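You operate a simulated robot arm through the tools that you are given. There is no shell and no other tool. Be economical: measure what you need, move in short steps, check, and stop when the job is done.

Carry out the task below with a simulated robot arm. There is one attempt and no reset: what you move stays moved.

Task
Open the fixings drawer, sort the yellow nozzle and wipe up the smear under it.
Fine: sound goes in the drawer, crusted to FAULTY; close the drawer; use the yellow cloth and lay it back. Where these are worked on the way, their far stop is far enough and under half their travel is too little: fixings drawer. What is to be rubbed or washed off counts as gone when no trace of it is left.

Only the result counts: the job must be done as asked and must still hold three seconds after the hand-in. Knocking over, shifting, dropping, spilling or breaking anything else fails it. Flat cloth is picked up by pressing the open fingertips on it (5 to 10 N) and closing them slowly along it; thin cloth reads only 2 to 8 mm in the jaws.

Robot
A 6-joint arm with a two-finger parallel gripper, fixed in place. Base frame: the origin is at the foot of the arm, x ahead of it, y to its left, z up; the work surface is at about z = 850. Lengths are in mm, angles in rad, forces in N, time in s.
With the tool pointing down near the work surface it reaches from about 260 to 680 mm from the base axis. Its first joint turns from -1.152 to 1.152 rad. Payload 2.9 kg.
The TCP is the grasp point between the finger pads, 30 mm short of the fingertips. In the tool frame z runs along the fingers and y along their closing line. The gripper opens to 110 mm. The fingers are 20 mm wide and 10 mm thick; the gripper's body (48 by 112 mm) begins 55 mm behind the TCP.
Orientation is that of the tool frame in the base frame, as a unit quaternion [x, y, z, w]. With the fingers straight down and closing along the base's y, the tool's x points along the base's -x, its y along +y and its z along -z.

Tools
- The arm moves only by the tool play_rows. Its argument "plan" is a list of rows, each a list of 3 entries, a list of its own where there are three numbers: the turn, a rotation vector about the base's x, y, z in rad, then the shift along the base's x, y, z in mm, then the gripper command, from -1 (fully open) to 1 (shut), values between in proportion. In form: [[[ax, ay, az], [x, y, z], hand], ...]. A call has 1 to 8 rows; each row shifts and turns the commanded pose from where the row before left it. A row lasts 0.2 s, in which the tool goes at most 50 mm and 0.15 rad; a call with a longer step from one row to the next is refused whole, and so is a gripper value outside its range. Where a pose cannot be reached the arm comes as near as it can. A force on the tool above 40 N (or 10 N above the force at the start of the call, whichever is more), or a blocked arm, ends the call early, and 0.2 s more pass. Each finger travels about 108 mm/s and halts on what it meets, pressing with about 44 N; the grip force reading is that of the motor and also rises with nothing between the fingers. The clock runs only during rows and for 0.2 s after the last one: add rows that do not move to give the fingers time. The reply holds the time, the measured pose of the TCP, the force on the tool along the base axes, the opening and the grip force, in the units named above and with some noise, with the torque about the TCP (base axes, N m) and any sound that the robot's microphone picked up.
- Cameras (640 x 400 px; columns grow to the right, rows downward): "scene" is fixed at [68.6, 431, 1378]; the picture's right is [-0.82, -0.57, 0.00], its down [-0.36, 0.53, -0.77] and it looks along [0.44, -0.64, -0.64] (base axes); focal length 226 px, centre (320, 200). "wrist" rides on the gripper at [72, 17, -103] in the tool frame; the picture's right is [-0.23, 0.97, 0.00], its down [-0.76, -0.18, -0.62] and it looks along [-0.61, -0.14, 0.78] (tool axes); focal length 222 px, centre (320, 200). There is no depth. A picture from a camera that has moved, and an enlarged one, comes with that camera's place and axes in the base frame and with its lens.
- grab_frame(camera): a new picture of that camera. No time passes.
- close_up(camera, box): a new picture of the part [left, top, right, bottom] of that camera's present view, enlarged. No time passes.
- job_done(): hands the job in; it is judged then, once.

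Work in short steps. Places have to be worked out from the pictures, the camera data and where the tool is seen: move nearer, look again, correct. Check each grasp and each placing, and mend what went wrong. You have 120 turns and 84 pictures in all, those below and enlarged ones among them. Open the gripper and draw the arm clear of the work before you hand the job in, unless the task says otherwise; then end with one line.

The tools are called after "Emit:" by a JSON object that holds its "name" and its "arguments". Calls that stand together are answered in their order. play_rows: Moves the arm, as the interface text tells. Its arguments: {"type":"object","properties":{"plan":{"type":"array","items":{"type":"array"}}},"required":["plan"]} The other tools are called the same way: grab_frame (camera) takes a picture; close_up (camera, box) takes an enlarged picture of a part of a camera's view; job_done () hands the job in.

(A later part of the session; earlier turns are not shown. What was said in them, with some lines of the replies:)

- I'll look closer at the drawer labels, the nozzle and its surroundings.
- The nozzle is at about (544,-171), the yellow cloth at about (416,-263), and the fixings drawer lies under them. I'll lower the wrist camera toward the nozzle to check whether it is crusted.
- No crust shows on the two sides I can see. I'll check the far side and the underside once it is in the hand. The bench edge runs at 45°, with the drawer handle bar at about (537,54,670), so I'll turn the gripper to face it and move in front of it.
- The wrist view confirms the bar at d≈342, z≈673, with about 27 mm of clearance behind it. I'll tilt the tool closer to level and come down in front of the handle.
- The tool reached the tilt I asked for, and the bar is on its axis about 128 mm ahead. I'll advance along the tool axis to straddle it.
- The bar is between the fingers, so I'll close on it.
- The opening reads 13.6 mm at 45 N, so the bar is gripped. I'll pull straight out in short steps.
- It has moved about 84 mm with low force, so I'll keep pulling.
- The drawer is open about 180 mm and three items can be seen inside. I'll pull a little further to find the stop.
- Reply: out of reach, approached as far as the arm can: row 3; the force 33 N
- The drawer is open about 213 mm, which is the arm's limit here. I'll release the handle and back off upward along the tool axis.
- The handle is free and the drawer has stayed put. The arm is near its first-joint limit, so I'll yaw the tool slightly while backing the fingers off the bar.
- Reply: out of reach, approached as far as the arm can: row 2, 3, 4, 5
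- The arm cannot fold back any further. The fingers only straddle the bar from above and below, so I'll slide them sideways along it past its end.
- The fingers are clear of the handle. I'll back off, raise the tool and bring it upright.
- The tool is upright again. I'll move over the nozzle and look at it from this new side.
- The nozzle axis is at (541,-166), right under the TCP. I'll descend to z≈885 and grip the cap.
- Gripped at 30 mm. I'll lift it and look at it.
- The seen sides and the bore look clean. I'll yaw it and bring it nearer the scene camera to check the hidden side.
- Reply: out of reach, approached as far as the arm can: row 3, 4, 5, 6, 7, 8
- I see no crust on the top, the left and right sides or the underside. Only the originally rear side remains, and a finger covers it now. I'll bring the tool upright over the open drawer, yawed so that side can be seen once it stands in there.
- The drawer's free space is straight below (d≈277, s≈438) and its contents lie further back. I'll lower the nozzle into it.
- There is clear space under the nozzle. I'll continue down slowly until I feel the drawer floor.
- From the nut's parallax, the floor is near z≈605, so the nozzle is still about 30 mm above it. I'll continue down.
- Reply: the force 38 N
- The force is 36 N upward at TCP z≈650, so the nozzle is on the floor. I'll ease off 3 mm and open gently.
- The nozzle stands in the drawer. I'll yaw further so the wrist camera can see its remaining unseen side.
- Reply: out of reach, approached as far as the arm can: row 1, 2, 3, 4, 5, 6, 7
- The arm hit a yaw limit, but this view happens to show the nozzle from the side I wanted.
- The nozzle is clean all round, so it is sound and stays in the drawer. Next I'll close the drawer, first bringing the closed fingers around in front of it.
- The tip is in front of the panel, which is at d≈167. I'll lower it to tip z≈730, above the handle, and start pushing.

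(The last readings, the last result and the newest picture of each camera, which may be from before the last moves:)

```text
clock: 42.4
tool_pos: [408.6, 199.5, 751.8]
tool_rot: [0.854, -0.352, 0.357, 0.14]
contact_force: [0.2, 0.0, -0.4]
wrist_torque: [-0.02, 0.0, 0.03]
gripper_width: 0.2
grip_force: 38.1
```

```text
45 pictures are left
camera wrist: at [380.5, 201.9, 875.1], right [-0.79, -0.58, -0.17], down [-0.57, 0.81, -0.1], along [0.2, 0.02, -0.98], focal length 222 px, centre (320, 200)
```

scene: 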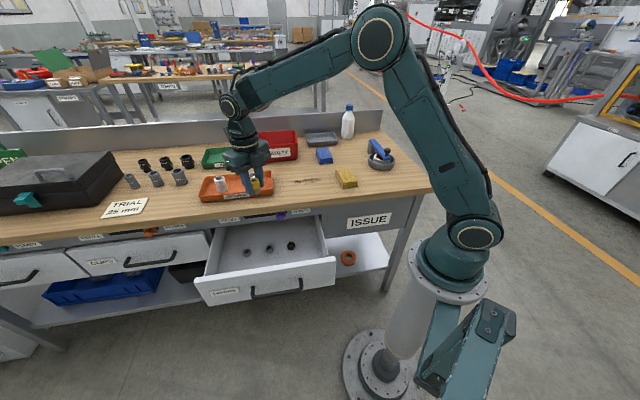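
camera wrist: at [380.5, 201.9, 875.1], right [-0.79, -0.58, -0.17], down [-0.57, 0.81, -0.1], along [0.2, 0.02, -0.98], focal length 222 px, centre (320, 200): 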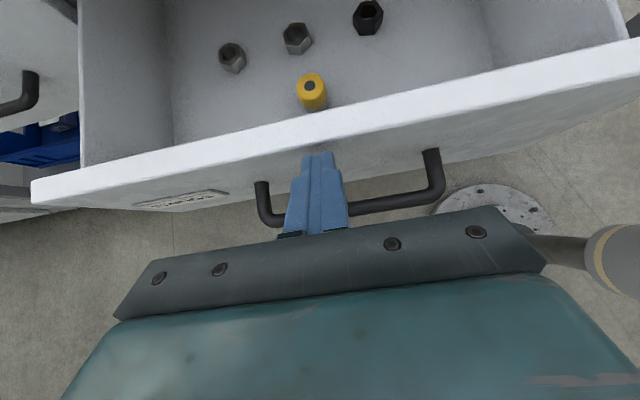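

Tips are almost at the panel with no contact yet. I'll push gently.

Emit:
{"name": "play_rows", "arguments": {"plan": [[[0, 0, 0], [5, -5, 0], 1], [[0, 0, 0], [7, -7, 0], 1], [[0, 0, 0], [10, -10, 0], 1], [[0, 0, 0], [12, -12, 0], 1], [[0, 0, 0], [12, -12, 0], 1], [[0, 0, 0], [12, -12, 0], 1]]}}

Emit:
{"name": "grab_frame", "arguments": {"camera": "wrist"}}

```text
clock: 43.8
tool_pos: [467.5, 142.2, 749.9]
tool_rot: [0.855, -0.351, 0.357, 0.139]
contact_force: [-0.4, 0.2, -0.5]
wrist_torque: [0.02, 0.02, 0.01]
gripper_width: 0.0
grip_force: 37.3
```

```text
44 pictures are left
camera wrist: at [439.0, 143.8, 874.7], right [-0.79, -0.58, -0.17], down [-0.57, 0.81, -0.1], along [0.2, 0.02, -0.98], focal length 222 px, centre (320, 200)
```

wrist: 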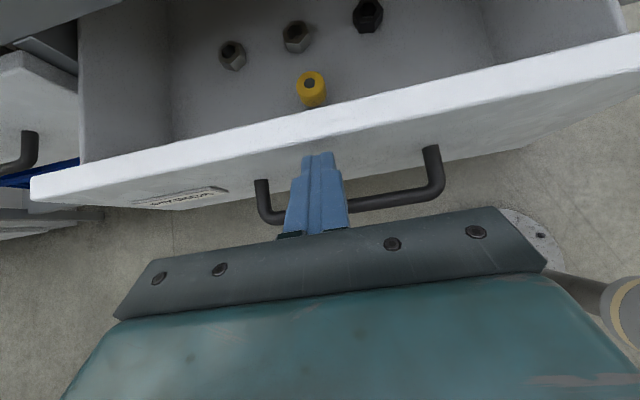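

The drawer is closing smoothly and the nozzle is steady. I'll continue.

Emit:
{"name": "play_rows", "arguments": {"plan": [[[0, 0, 0], [10, -10, 0], 1], [[0, 0, 0], [12, -12, 0], 1], [[0, 0, 0], [12, -12, 0], 1], [[0, 0, 0], [12, -12, 0], 1], [[0, 0, 0], [10, -10, 0], 1], [[0, 0, 0], [8, -8, 0], 1], [[0, 0, 0], [6, -6, 0], 1]]}}

Emit:
{"name": "play_rows", "arguments": {"plan": [[[0, 0, 0], [5, -5, 0], 1], [[0, 0, 0], [5, -5, 0], 1], [[0, 0, 0], [5, -5, 0], 1], [[0, 0, 0], [4, -4, 0], 1]]}}

Emit:
{"name": "grab_frame", "arguments": {"camera": "wrist"}}

```text
clock: 45.4
tool_pos: [537.2, 72.8, 749.5]
tool_rot: [0.855, -0.351, 0.356, 0.139]
contact_force: [-0.1, 0.4, -0.2]
wrist_torque: [0.01, 0.01, -0.01]
gripper_width: 0.1
grip_force: 37.9
```

```text
clock: 46.4
tool_pos: [555.0, 55.7, 750.9]
tool_rot: [0.855, -0.352, 0.355, 0.14]
contact_force: [-10.1, 7.4, 3.9]
wrist_torque: [0.03, 0.04, -0.05]
gripper_width: 0.1
grip_force: 38.1
```

```text
43 pictures are left
camera wrist: at [527.4, 56.7, 874.8], right [-0.79, -0.58, -0.17], down [-0.58, 0.81, -0.09], along [0.19, 0.02, -0.98], focal length 222 px, centre (320, 200)
```

wrist: 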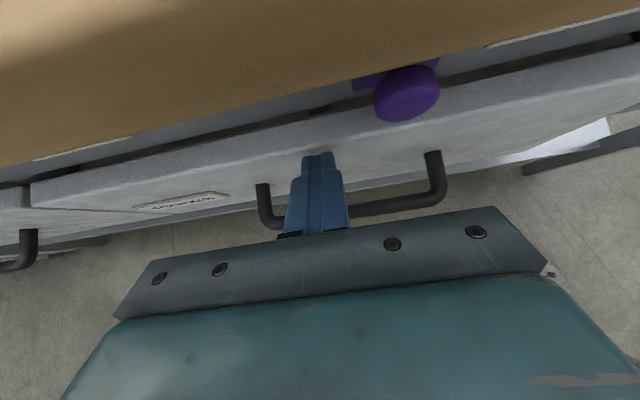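

The force is rising and the panel is flush with its neighbour. I'll give one more small push to confirm the stop.

Emit:
{"name": "play_rows", "arguments": {"plan": [[[0, 0, 0], [2, -2, 0], 1], [[0, 0, 0], [1, -1, 0], 1]]}}

Emit:
{"name": "play_rows", "arguments": {"plan": [[[0, 0, 0], [-14, 14, 0], 1], [[0, 0, 0], [-25, 25, 15], 1], [[0, 0, 0], [-25, 25, 30], 1], [[0.093, 0.093, 0], [-10, 10, 40], 1], [[0.093, 0.093, 0], [0, 0, 45], 1], [[0.093, 0.093, 0], [0, 0, 45], 1], [[0.093, 0.093, 0], [0, 0, 45], 1], [[0.093, 0.093, 0], [0, 0, 45], 1]]}}

Emit:
{"name": "close_up", "arguments": {"camera": "scene", "box": [80, 140, 400, 310]}}

```text
clock: 46.9
tool_pos: [554.7, 55.4, 749.9]
tool_rot: [0.857, -0.348, 0.353, 0.137]
contact_force: [-5.3, 3.7, 1.6]
wrist_torque: [0.0, 0.05, -0.01]
gripper_width: 0.0
grip_force: 37.6
stopped in row 2: the force on the tool passed its limit at 44 N (the readings are from after the stop); the commanded pose is now the measured one
```

```text
clock: 48.7
tool_pos: [481.9, 130.7, 1015.8]
tool_rot: [0.923, -0.379, 0.059, 0.015]
contact_force: [-0.4, -0.1, 0.0]
wrist_torque: [0.01, 0.0, -0.01]
gripper_width: 0.2
grip_force: 37.5
```

```text
2.00 times, centred on (240, 225) of scene
camera zoom: at [68.5, 431.0, 1378.0], right [-0.82, -0.57, 0.0], down [-0.36, 0.53, -0.77], along [0.44, -0.64, -0.64], focal length 453 px, centre (480, 150)
```

zoom: 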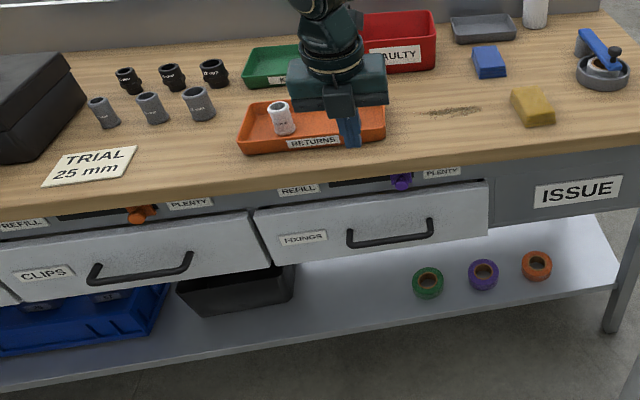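

The drawer is shut. Next is the yellow cloth at about (416,-263). I'll square the tool and turn it so the fingers close across the cloth's 60 mm width.

Emit:
{"name": "play_rows", "arguments": {"plan": [[[0.086, 0.086, 0], [0, 0, 0], 0], [[0, 0, -0.1496], [-3, -20, 0], -0.5], [[0, 0, -0.1496], [-3, -20, 0], -1], [[0, 0, -0.1496], [-3, -20, 0], -1], [[0, 0, -0.1496], [-3, -20, 0], -1], [[0, 0, -0.1496], [-3, -20, 0], -1], [[0, 0, -0.1496], [-3, -20, 0], -1], [[0, 0, -0.1496], [-3, -20, 0], -1]]}}

Emit:
{"name": "play_rows", "arguments": {"plan": [[[0, 0, -0.1496], [-3, -20, 0], -1], [[0, 0, -0.1496], [-3, -20, 0], -1], [[0, 0, -0.1496], [-3, -20, 0], -1], [[0, 0, -0.1496], [-3, -20, 0], -1], [[0, 0, -0.1496], [-3, -20, 0], -1], [[0, 0, -0.1496], [-3, -20, 0], -1], [[0, 0, -0.1496], [-3, -20, 0], -1], [[0, 0, -0.1496], [-3, -20, 0], -1]]}}

Emit:
{"name": "play_rows", "arguments": {"plan": [[[0, 0, -0.1496], [-4, -18, 0], -1], [[0, 0, -0.1496], [-4, -18, 0], -1], [[0, 0, -0.1496], [-4, -18, 0], -1], [[0, 0, -0.1496], [-4, -18, 0], -1], [[0, 0, -0.1496], [-4, -18, 0], -1], [[0, 0, -0.1496], [0, 0, 0], -1]]}}

Emit:
{"name": "grab_frame", "arguments": {"camera": "wrist"}}

```text
clock: 50.5
tool_pos: [460.8, -11.2, 1015.9]
tool_rot: [-0.61, 0.792, -0.007, 0.005]
contact_force: [-0.2, -0.3, -0.1]
wrist_torque: [-0.03, 0.01, 0.02]
gripper_width: 110.0
grip_force: 0.0
```

```text
clock: 52.3
tool_pos: [437.7, -172.1, 1015.7]
tool_rot: [-0.057, 0.998, -0.008, 0.001]
contact_force: [0.5, -0.1, 0.5]
wrist_torque: [-0.01, -0.01, -0.02]
gripper_width: 110.1
grip_force: 0.2
```

```text
clock: 53.7
tool_pos: [416.4, -261.3, 1014.5]
tool_rot: [0.381, 0.925, -0.008, -0.004]
contact_force: [0.3, -0.2, 1.2]
wrist_torque: [0.0, -0.01, 0.0]
gripper_width: 110.0
grip_force: 0.0
```

```text
41 pictures are left
camera wrist: at [379.4, -197.7, 1117.7], right [0.85, 0.53, -0.02], down [0.42, -0.66, 0.63], along [0.32, -0.54, -0.78], focal length 222 px, centre (320, 200)
```

wrist: 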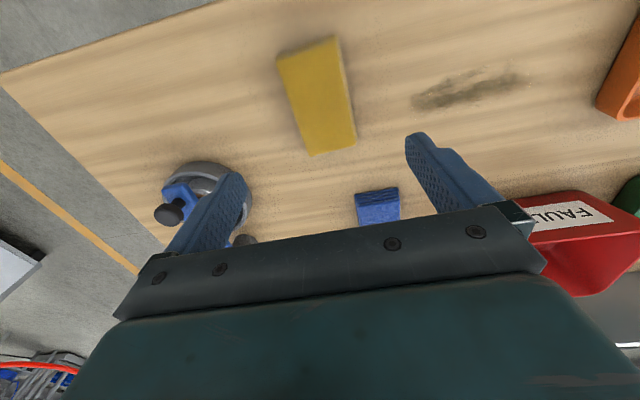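

The cloth's centre is at about (414,-259). I'll descend so the tips stop about 8 mm above the bench, leaving cloth below the fingertips, and look before closing.

Emit:
{"name": "play_rows", "arguments": {"plan": [[[0, 0, 0], [-1, 1, -45], -1], [[0, 0, 0], [-1, 1, -45], -1], [[0, 0, 0], [0, 0, -25], -1], [[0, 0, 0], [0, 0, -9], -1], [[0, 0, 0], [0, 0, 0], -1]]}}

Emit:
{"name": "grab_frame", "arguments": {"camera": "wrist"}}

Emit:
{"name": "close_up", "arguments": {"camera": "scene", "box": [290, 130, 400, 210]}}

```text
clock: 54.9
tool_pos: [415.7, -258.2, 891.6]
tool_rot: [0.38, 0.925, -0.008, -0.004]
contact_force: [0.5, 0.6, 0.5]
wrist_torque: [-0.03, -0.02, 0.0]
gripper_width: 109.9
grip_force: 0.0
```

```text
40 pictures are left
camera wrist: at [377.8, -195.8, 994.8], right [0.85, 0.53, -0.02], down [0.42, -0.65, 0.63], along [0.32, -0.54, -0.78], focal length 222 px, centre (320, 200)
```

wrist: 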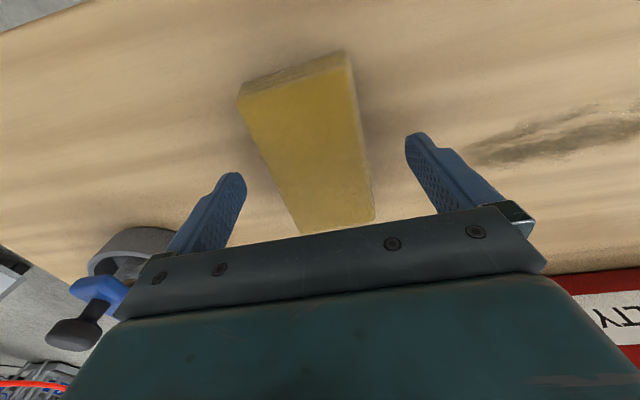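

```text
5.00 times, centred on (345, 170) of scene
camera zoom: at [68.6, 431.0, 1378.0], right [-0.82, -0.57, 0.0], down [-0.36, 0.53, -0.77], along [0.44, -0.64, -0.64], focal length 1132 px, centre (195, 350)
```

zoom: 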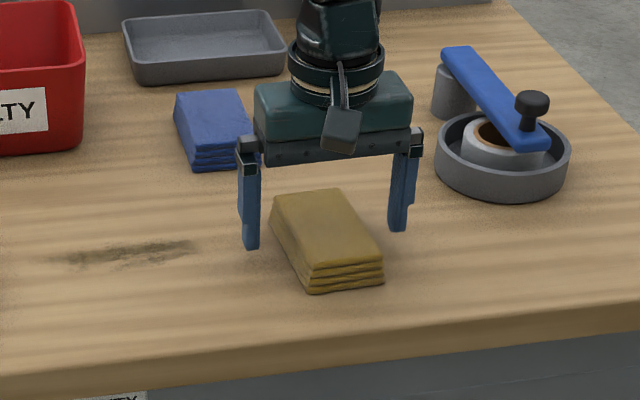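

The cloth is centred and lined up under the TCP. I'll lower 4 mm and close slowly.

Emit:
{"name": "play_rows", "arguments": {"plan": [[[0, 0, 0], [0, -1, -5], -0.8], [[0, 0, 0], [0, 0, 0], -0.5], [[0, 0, 0], [0, 0, 0], -0.2], [[0, 0, 0], [0, 0, 0], 0.0], [[0, 0, 0], [0, 0, 0], 0.1], [[0, 0, 0], [0, 0, 0], 0.1]]}}

Emit:
{"name": "grab_frame", "arguments": {"camera": "wrist"}}

Emit:
{"name": "close_up", "arguments": {"camera": "scene", "box": [290, 130, 400, 210]}}

```text
clock: 56.3
tool_pos: [415.9, -261.8, 887.3]
tool_rot: [0.38, 0.925, -0.008, -0.004]
contact_force: [-0.3, 0.0, -0.2]
wrist_torque: [0.03, -0.01, 0.03]
gripper_width: 64.6
grip_force: 44.2
```

```text
38 pictures are left
camera wrist: at [377.7, -197.0, 989.8], right [0.85, 0.53, -0.02], down [0.42, -0.65, 0.63], along [0.32, -0.54, -0.78], focal length 222 px, centre (320, 200)
```

wrist: 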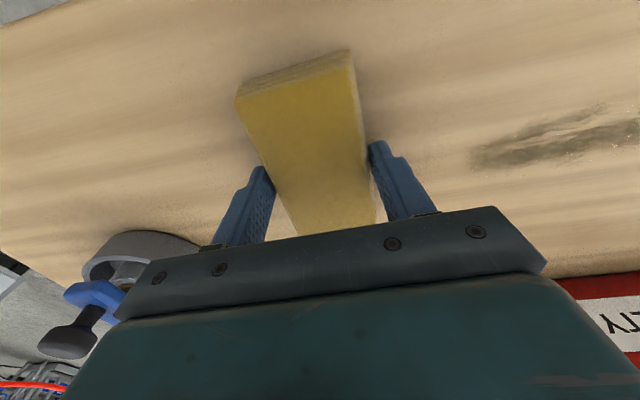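

```text
5.00 times, centred on (345, 170) of scene
camera zoom: at [68.6, 431.0, 1378.0], right [-0.82, -0.57, 0.0], down [-0.36, 0.53, -0.77], along [0.44, -0.64, -0.64], focal length 1132 px, centre (195, 350)
```

zoom: 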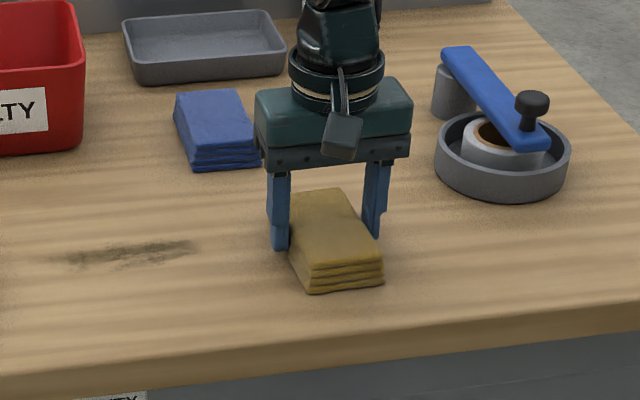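

Held firmly at 64.6 mm (the cloth is a stiff pad). I'll lift and check.

Emit:
{"name": "play_rows", "arguments": {"plan": [[[0, 0, 0], [0, 0, 8], 0.2], [[0, 0, 0], [0, 0, 20], 0.2], [[0, 0, 0], [0, 0, 30], 0.2]]}}

Emit:
{"name": "close_up", "arguments": {"camera": "scene", "box": [270, 120, 380, 200]}}

```text
clock: 57.1
tool_pos: [416.6, -263.3, 944.5]
tool_rot: [0.38, 0.925, -0.009, -0.003]
contact_force: [0.3, 0.4, -1.0]
wrist_torque: [-0.03, -0.02, -0.02]
gripper_width: 64.3
grip_force: 44.2
```

```text
5.00 times, centred on (325, 160) of scene
camera zoom: at [68.6, 431.0, 1378.0], right [-0.82, -0.57, 0.0], down [-0.36, 0.53, -0.77], along [0.44, -0.64, -0.64], focal length 1132 px, centre (295, 400)
```

zoom: 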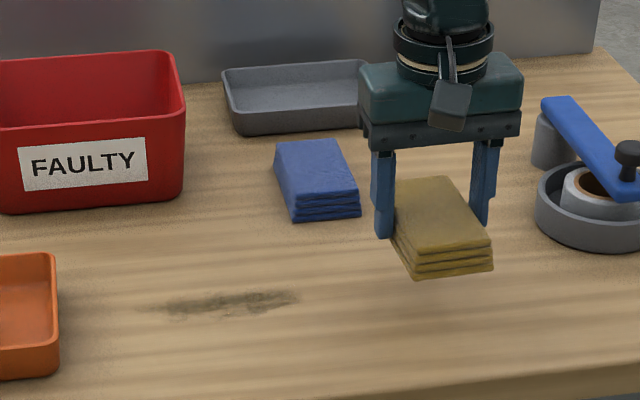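

The pad is held level. The smear runs at d≈500 from s≈210 to 330, so I'll move over its near end and lower gently to contact.

Emit:
{"name": "play_rows", "arguments": {"plan": [[[0, 0, 0], [32, 23, 0], 0.2], [[0, 0, 0], [32, 23, 0], 0.2], [[0, 0, 0], [32, 23, 0], 0.2], [[0, 0, 0], [0, 0, -35], 0.2], [[0, 0, 0], [0, 0, -15], 0.2], [[0, 0, 0], [0, 0, -5], 0.2], [[0, 0, 0], [0, 0, -2], 0.2]]}}

```text
clock: 58.7
tool_pos: [511.2, -190.8, 888.1]
tool_rot: [0.382, 0.924, -0.009, -0.003]
contact_force: [-0.7, -0.5, 0.0]
wrist_torque: [-0.02, -0.02, -0.04]
gripper_width: 64.1
grip_force: 43.9
```

Emit:
{"name": "play_rows", "arguments": {"plan": [[[0, 0, 0], [0, 0, -1], 0.2], [[0, 0, 0], [0, 0, -1], 0.2]]}}

```text
clock: 59.3
tool_pos: [511.8, -191.6, 887.3]
tool_rot: [0.38, 0.925, -0.007, -0.002]
contact_force: [-2.3, -0.7, 14.8]
wrist_torque: [0.66, 0.08, 0.15]
gripper_width: 63.9
grip_force: 44.3
```

Contact at 15 N. I'll stroke along the smear and back.

Emit:
{"name": "play_rows", "arguments": {"plan": [[[0, 0, 0], [14, 14, 0], 0.2], [[0, 0, 0], [14, 14, 0], 0.2], [[0, 0, 0], [14, 14, 0], 0.2], [[0, 0, 0], [14, 14, 0], 0.2], [[0, 0, 0], [14, 14, 0], 0.2], [[0, 0, 0], [10, 10, 0], 0.2]]}}

Emit:
{"name": "play_rows", "arguments": {"plan": [[[0, 0, 0], [-14, -14, 0], 0.2], [[0, 0, 0], [-14, -14, 0], 0.2], [[0, 0, 0], [-14, -14, 0], 0.2], [[0, 0, 0], [-14, -14, 0], 0.2], [[0, 0, 0], [-14, -14, 0], 0.2], [[0, 0, 0], [-14, -14, 0], 0.2], [[0, 0, 0], [-6, -6, 0], 0.2]]}}

Emit:
{"name": "close_up", "arguments": {"camera": "scene", "box": [260, 140, 370, 210]}}

```text
clock: 60.7
tool_pos: [590.1, -111.0, 887.2]
tool_rot: [0.381, 0.925, -0.008, -0.001]
contact_force: [-6.3, -8.4, 25.5]
wrist_torque: [0.17, -0.21, 0.14]
gripper_width: 64.2
grip_force: 44.5
```

```text
clock: 62.3
tool_pos: [500.6, -201.3, 886.4]
tool_rot: [0.38, 0.925, -0.008, -0.002]
contact_force: [6.5, 6.6, 19.9]
wrist_torque: [0.5, -0.76, 0.12]
gripper_width: 63.7
grip_force: 44.1
```

```text
5.71 times, centred on (315, 175) of scene
camera zoom: at [68.4, 431.2, 1377.9], right [-0.82, -0.57, 0.0], down [-0.36, 0.53, -0.77], along [0.44, -0.64, -0.64], focal length 1294 px, centre (349, 343)
```

zoom: 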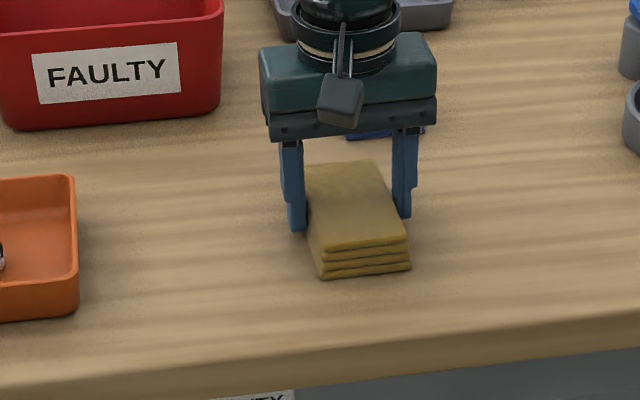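

The smear looks gone. I'll make one more pass each way for certainty, then lift and inspect.

Emit:
{"name": "play_rows", "arguments": {"plan": [[[0, 0, 0], [16, 16, 0], 0.2], [[0, 0, 0], [16, 16, 0], 0.2], [[0, 0, 0], [16, 16, 0], 0.2], [[0, 0, 0], [16, 16, 0], 0.2], [[0, 0, 0], [16, 16, 0], 0.2], [[0, 0, 0], [10, 10, 0], 0.2]]}}

Emit:
{"name": "play_rows", "arguments": {"plan": [[[0, 0, 0], [-16, -16, 0], 0.2], [[0, 0, 0], [-16, -16, 0], 0.2], [[0, 0, 0], [-16, -16, 0], 0.2], [[0, 0, 0], [-16, -16, 0], 0.2], [[0, 0, 0], [-16, -16, 0], 0.2], [[0, 0, 0], [-5, -5, 10], 0.2], [[0, 0, 0], [-5, -5, 40], 0.2]]}}

Emit:
{"name": "play_rows", "arguments": {"plan": [[[0, 0, 0], [-30, -23, 5], 0.2], [[0, 0, 0], [-30, -23, 5], 0.2], [[0, 0, 0], [-29, -18, 0], 0.2]]}}

Emit:
{"name": "close_up", "arguments": {"camera": "scene", "box": [260, 140, 370, 210]}}

Emit:
{"name": "grab_frame", "arguments": {"camera": "wrist"}}

```text
clock: 63.7
tool_pos: [591.7, -109.9, 886.2]
tool_rot: [0.381, 0.925, -0.008, -0.004]
contact_force: [-5.7, -5.7, 18.1]
wrist_torque: [0.07, -0.28, 0.02]
gripper_width: 63.7
grip_force: 44.3
```

```text
clock: 65.3
tool_pos: [500.3, -200.4, 934.2]
tool_rot: [0.382, 0.924, -0.008, -0.006]
contact_force: [-0.4, 0.1, 0.0]
wrist_torque: [0.0, -0.03, 0.0]
gripper_width: 63.9
grip_force: 44.2
```

```text
clock: 66.1
tool_pos: [413.3, -265.0, 946.8]
tool_rot: [0.38, 0.925, -0.008, -0.003]
contact_force: [-0.4, 0.3, -0.5]
wrist_torque: [0.0, 0.03, 0.02]
gripper_width: 63.6
grip_force: 44.0
```

```text
5.71 times, centred on (315, 175) of scene
camera zoom: at [68.6, 431.0, 1378.0], right [-0.82, -0.57, 0.0], down [-0.36, 0.53, -0.77], along [0.44, -0.64, -0.64], focal length 1294 px, centre (349, 343)
```

zoom: 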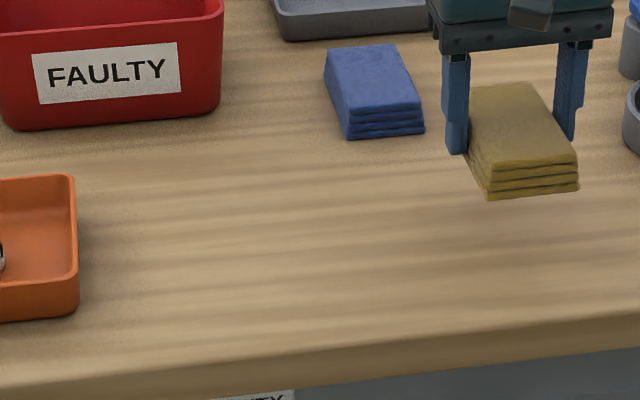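

```text
33 pictures are left
camera wrist: at [375.6, -202.1, 1049.4], right [0.85, 0.53, -0.02], down [0.42, -0.65, 0.63], along [0.32, -0.54, -0.78], focal length 222 px, centre (320, 200)
```

wrist: 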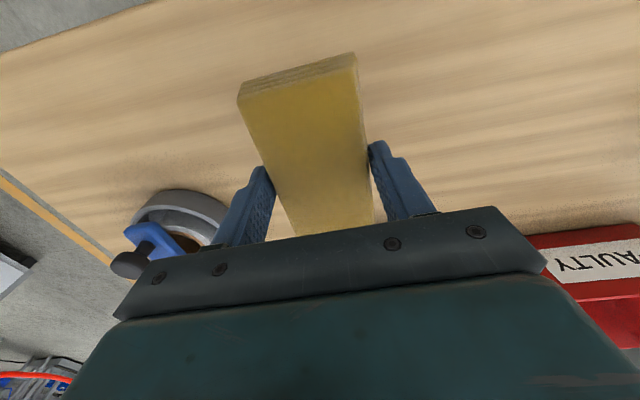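

The bench is clean with no trace left. I'll lower the cloth back onto its original spot at (416,-262).

Emit:
{"name": "play_rows", "arguments": {"plan": [[[0, 0, 0], [2.6, 2.5, -30], 0.2], [[0, 0, 0], [0, 0, -22], 0.2], [[0, 0, 0], [0, 0, -5], 0.2], [[0, 0, 0], [0, 0, -2], 0.2]]}}

```text
clock: 67.1
tool_pos: [415.3, -264.4, 885.8]
tool_rot: [0.381, 0.924, -0.009, -0.003]
contact_force: [-1.7, 0.1, 4.8]
wrist_torque: [0.0, -0.23, 0.01]
gripper_width: 63.8
grip_force: 44.0
```

It has touched down at 5 N. I'll release gently and lift straight up.

Emit:
{"name": "play_rows", "arguments": {"plan": [[[0, 0, 0], [0, 0, 0], -0.2], [[0, 0, 0], [0, 0, 0], -0.6], [[0, 0, 0], [0, 0, 0], -1], [[0, 0, 0], [0, 0, 20], -1], [[0, 0, 0], [0, 0, 45], -1], [[0, 0, 0], [0, 0, 48], -1], [[0, 0, 0], [0, 0, 48], -1], [[0, 0, 0], [0, 0, 48], -1]]}}

Emit:
{"name": "grab_frame", "arguments": {"camera": "wrist"}}

Emit:
{"name": "grab_frame", "arguments": {"camera": "scene"}}

Emit:
{"name": "close_up", "arguments": {"camera": "scene", "box": [180, 120, 440, 282]}}

```text
clock: 68.9
tool_pos: [413.2, -262.9, 1095.4]
tool_rot: [0.38, 0.925, -0.008, -0.003]
contact_force: [0.8, 0.2, -0.1]
wrist_torque: [-0.01, -0.02, 0.0]
gripper_width: 110.1
grip_force: 0.1
```

```text
32 pictures are left
camera wrist: at [375.9, -198.5, 1198.0], right [0.85, 0.53, -0.02], down [0.42, -0.65, 0.63], along [0.32, -0.54, -0.78], focal length 222 px, centre (320, 200)
```

wrist: 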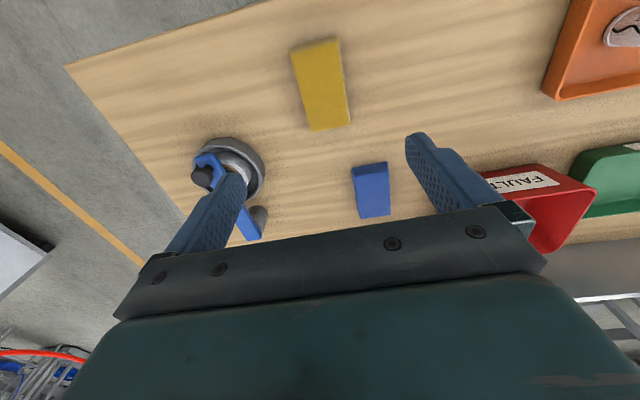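

```text
31 pictures are left
```

scene: 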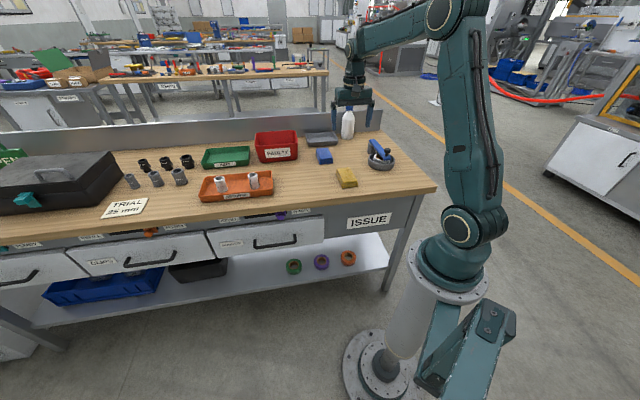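

```text
2.46 times, centred on (310, 201) of scene
camera zoom: at [68.6, 431.0, 1378.0], right [-0.82, -0.57, 0.0], down [-0.36, 0.53, -0.77], along [0.44, -0.64, -0.64], focal length 558 px, centre (345, 198)
```

zoom: 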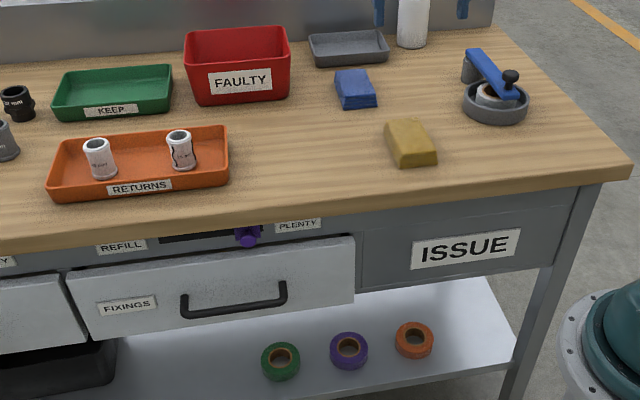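

The drawer is shut, the smear is gone, the cloth is back where it was, and the arm is clear with the gripper open, so I'm handing in.

Emit:
{"name": "job_done", "arguments": {}}

```text
The job is handed in.
```

The yellow nozzle had no crust, so it went in the fixings drawer, which is shut again; the smear is wiped off with no trace left, and the yellow cloth is back in its place.
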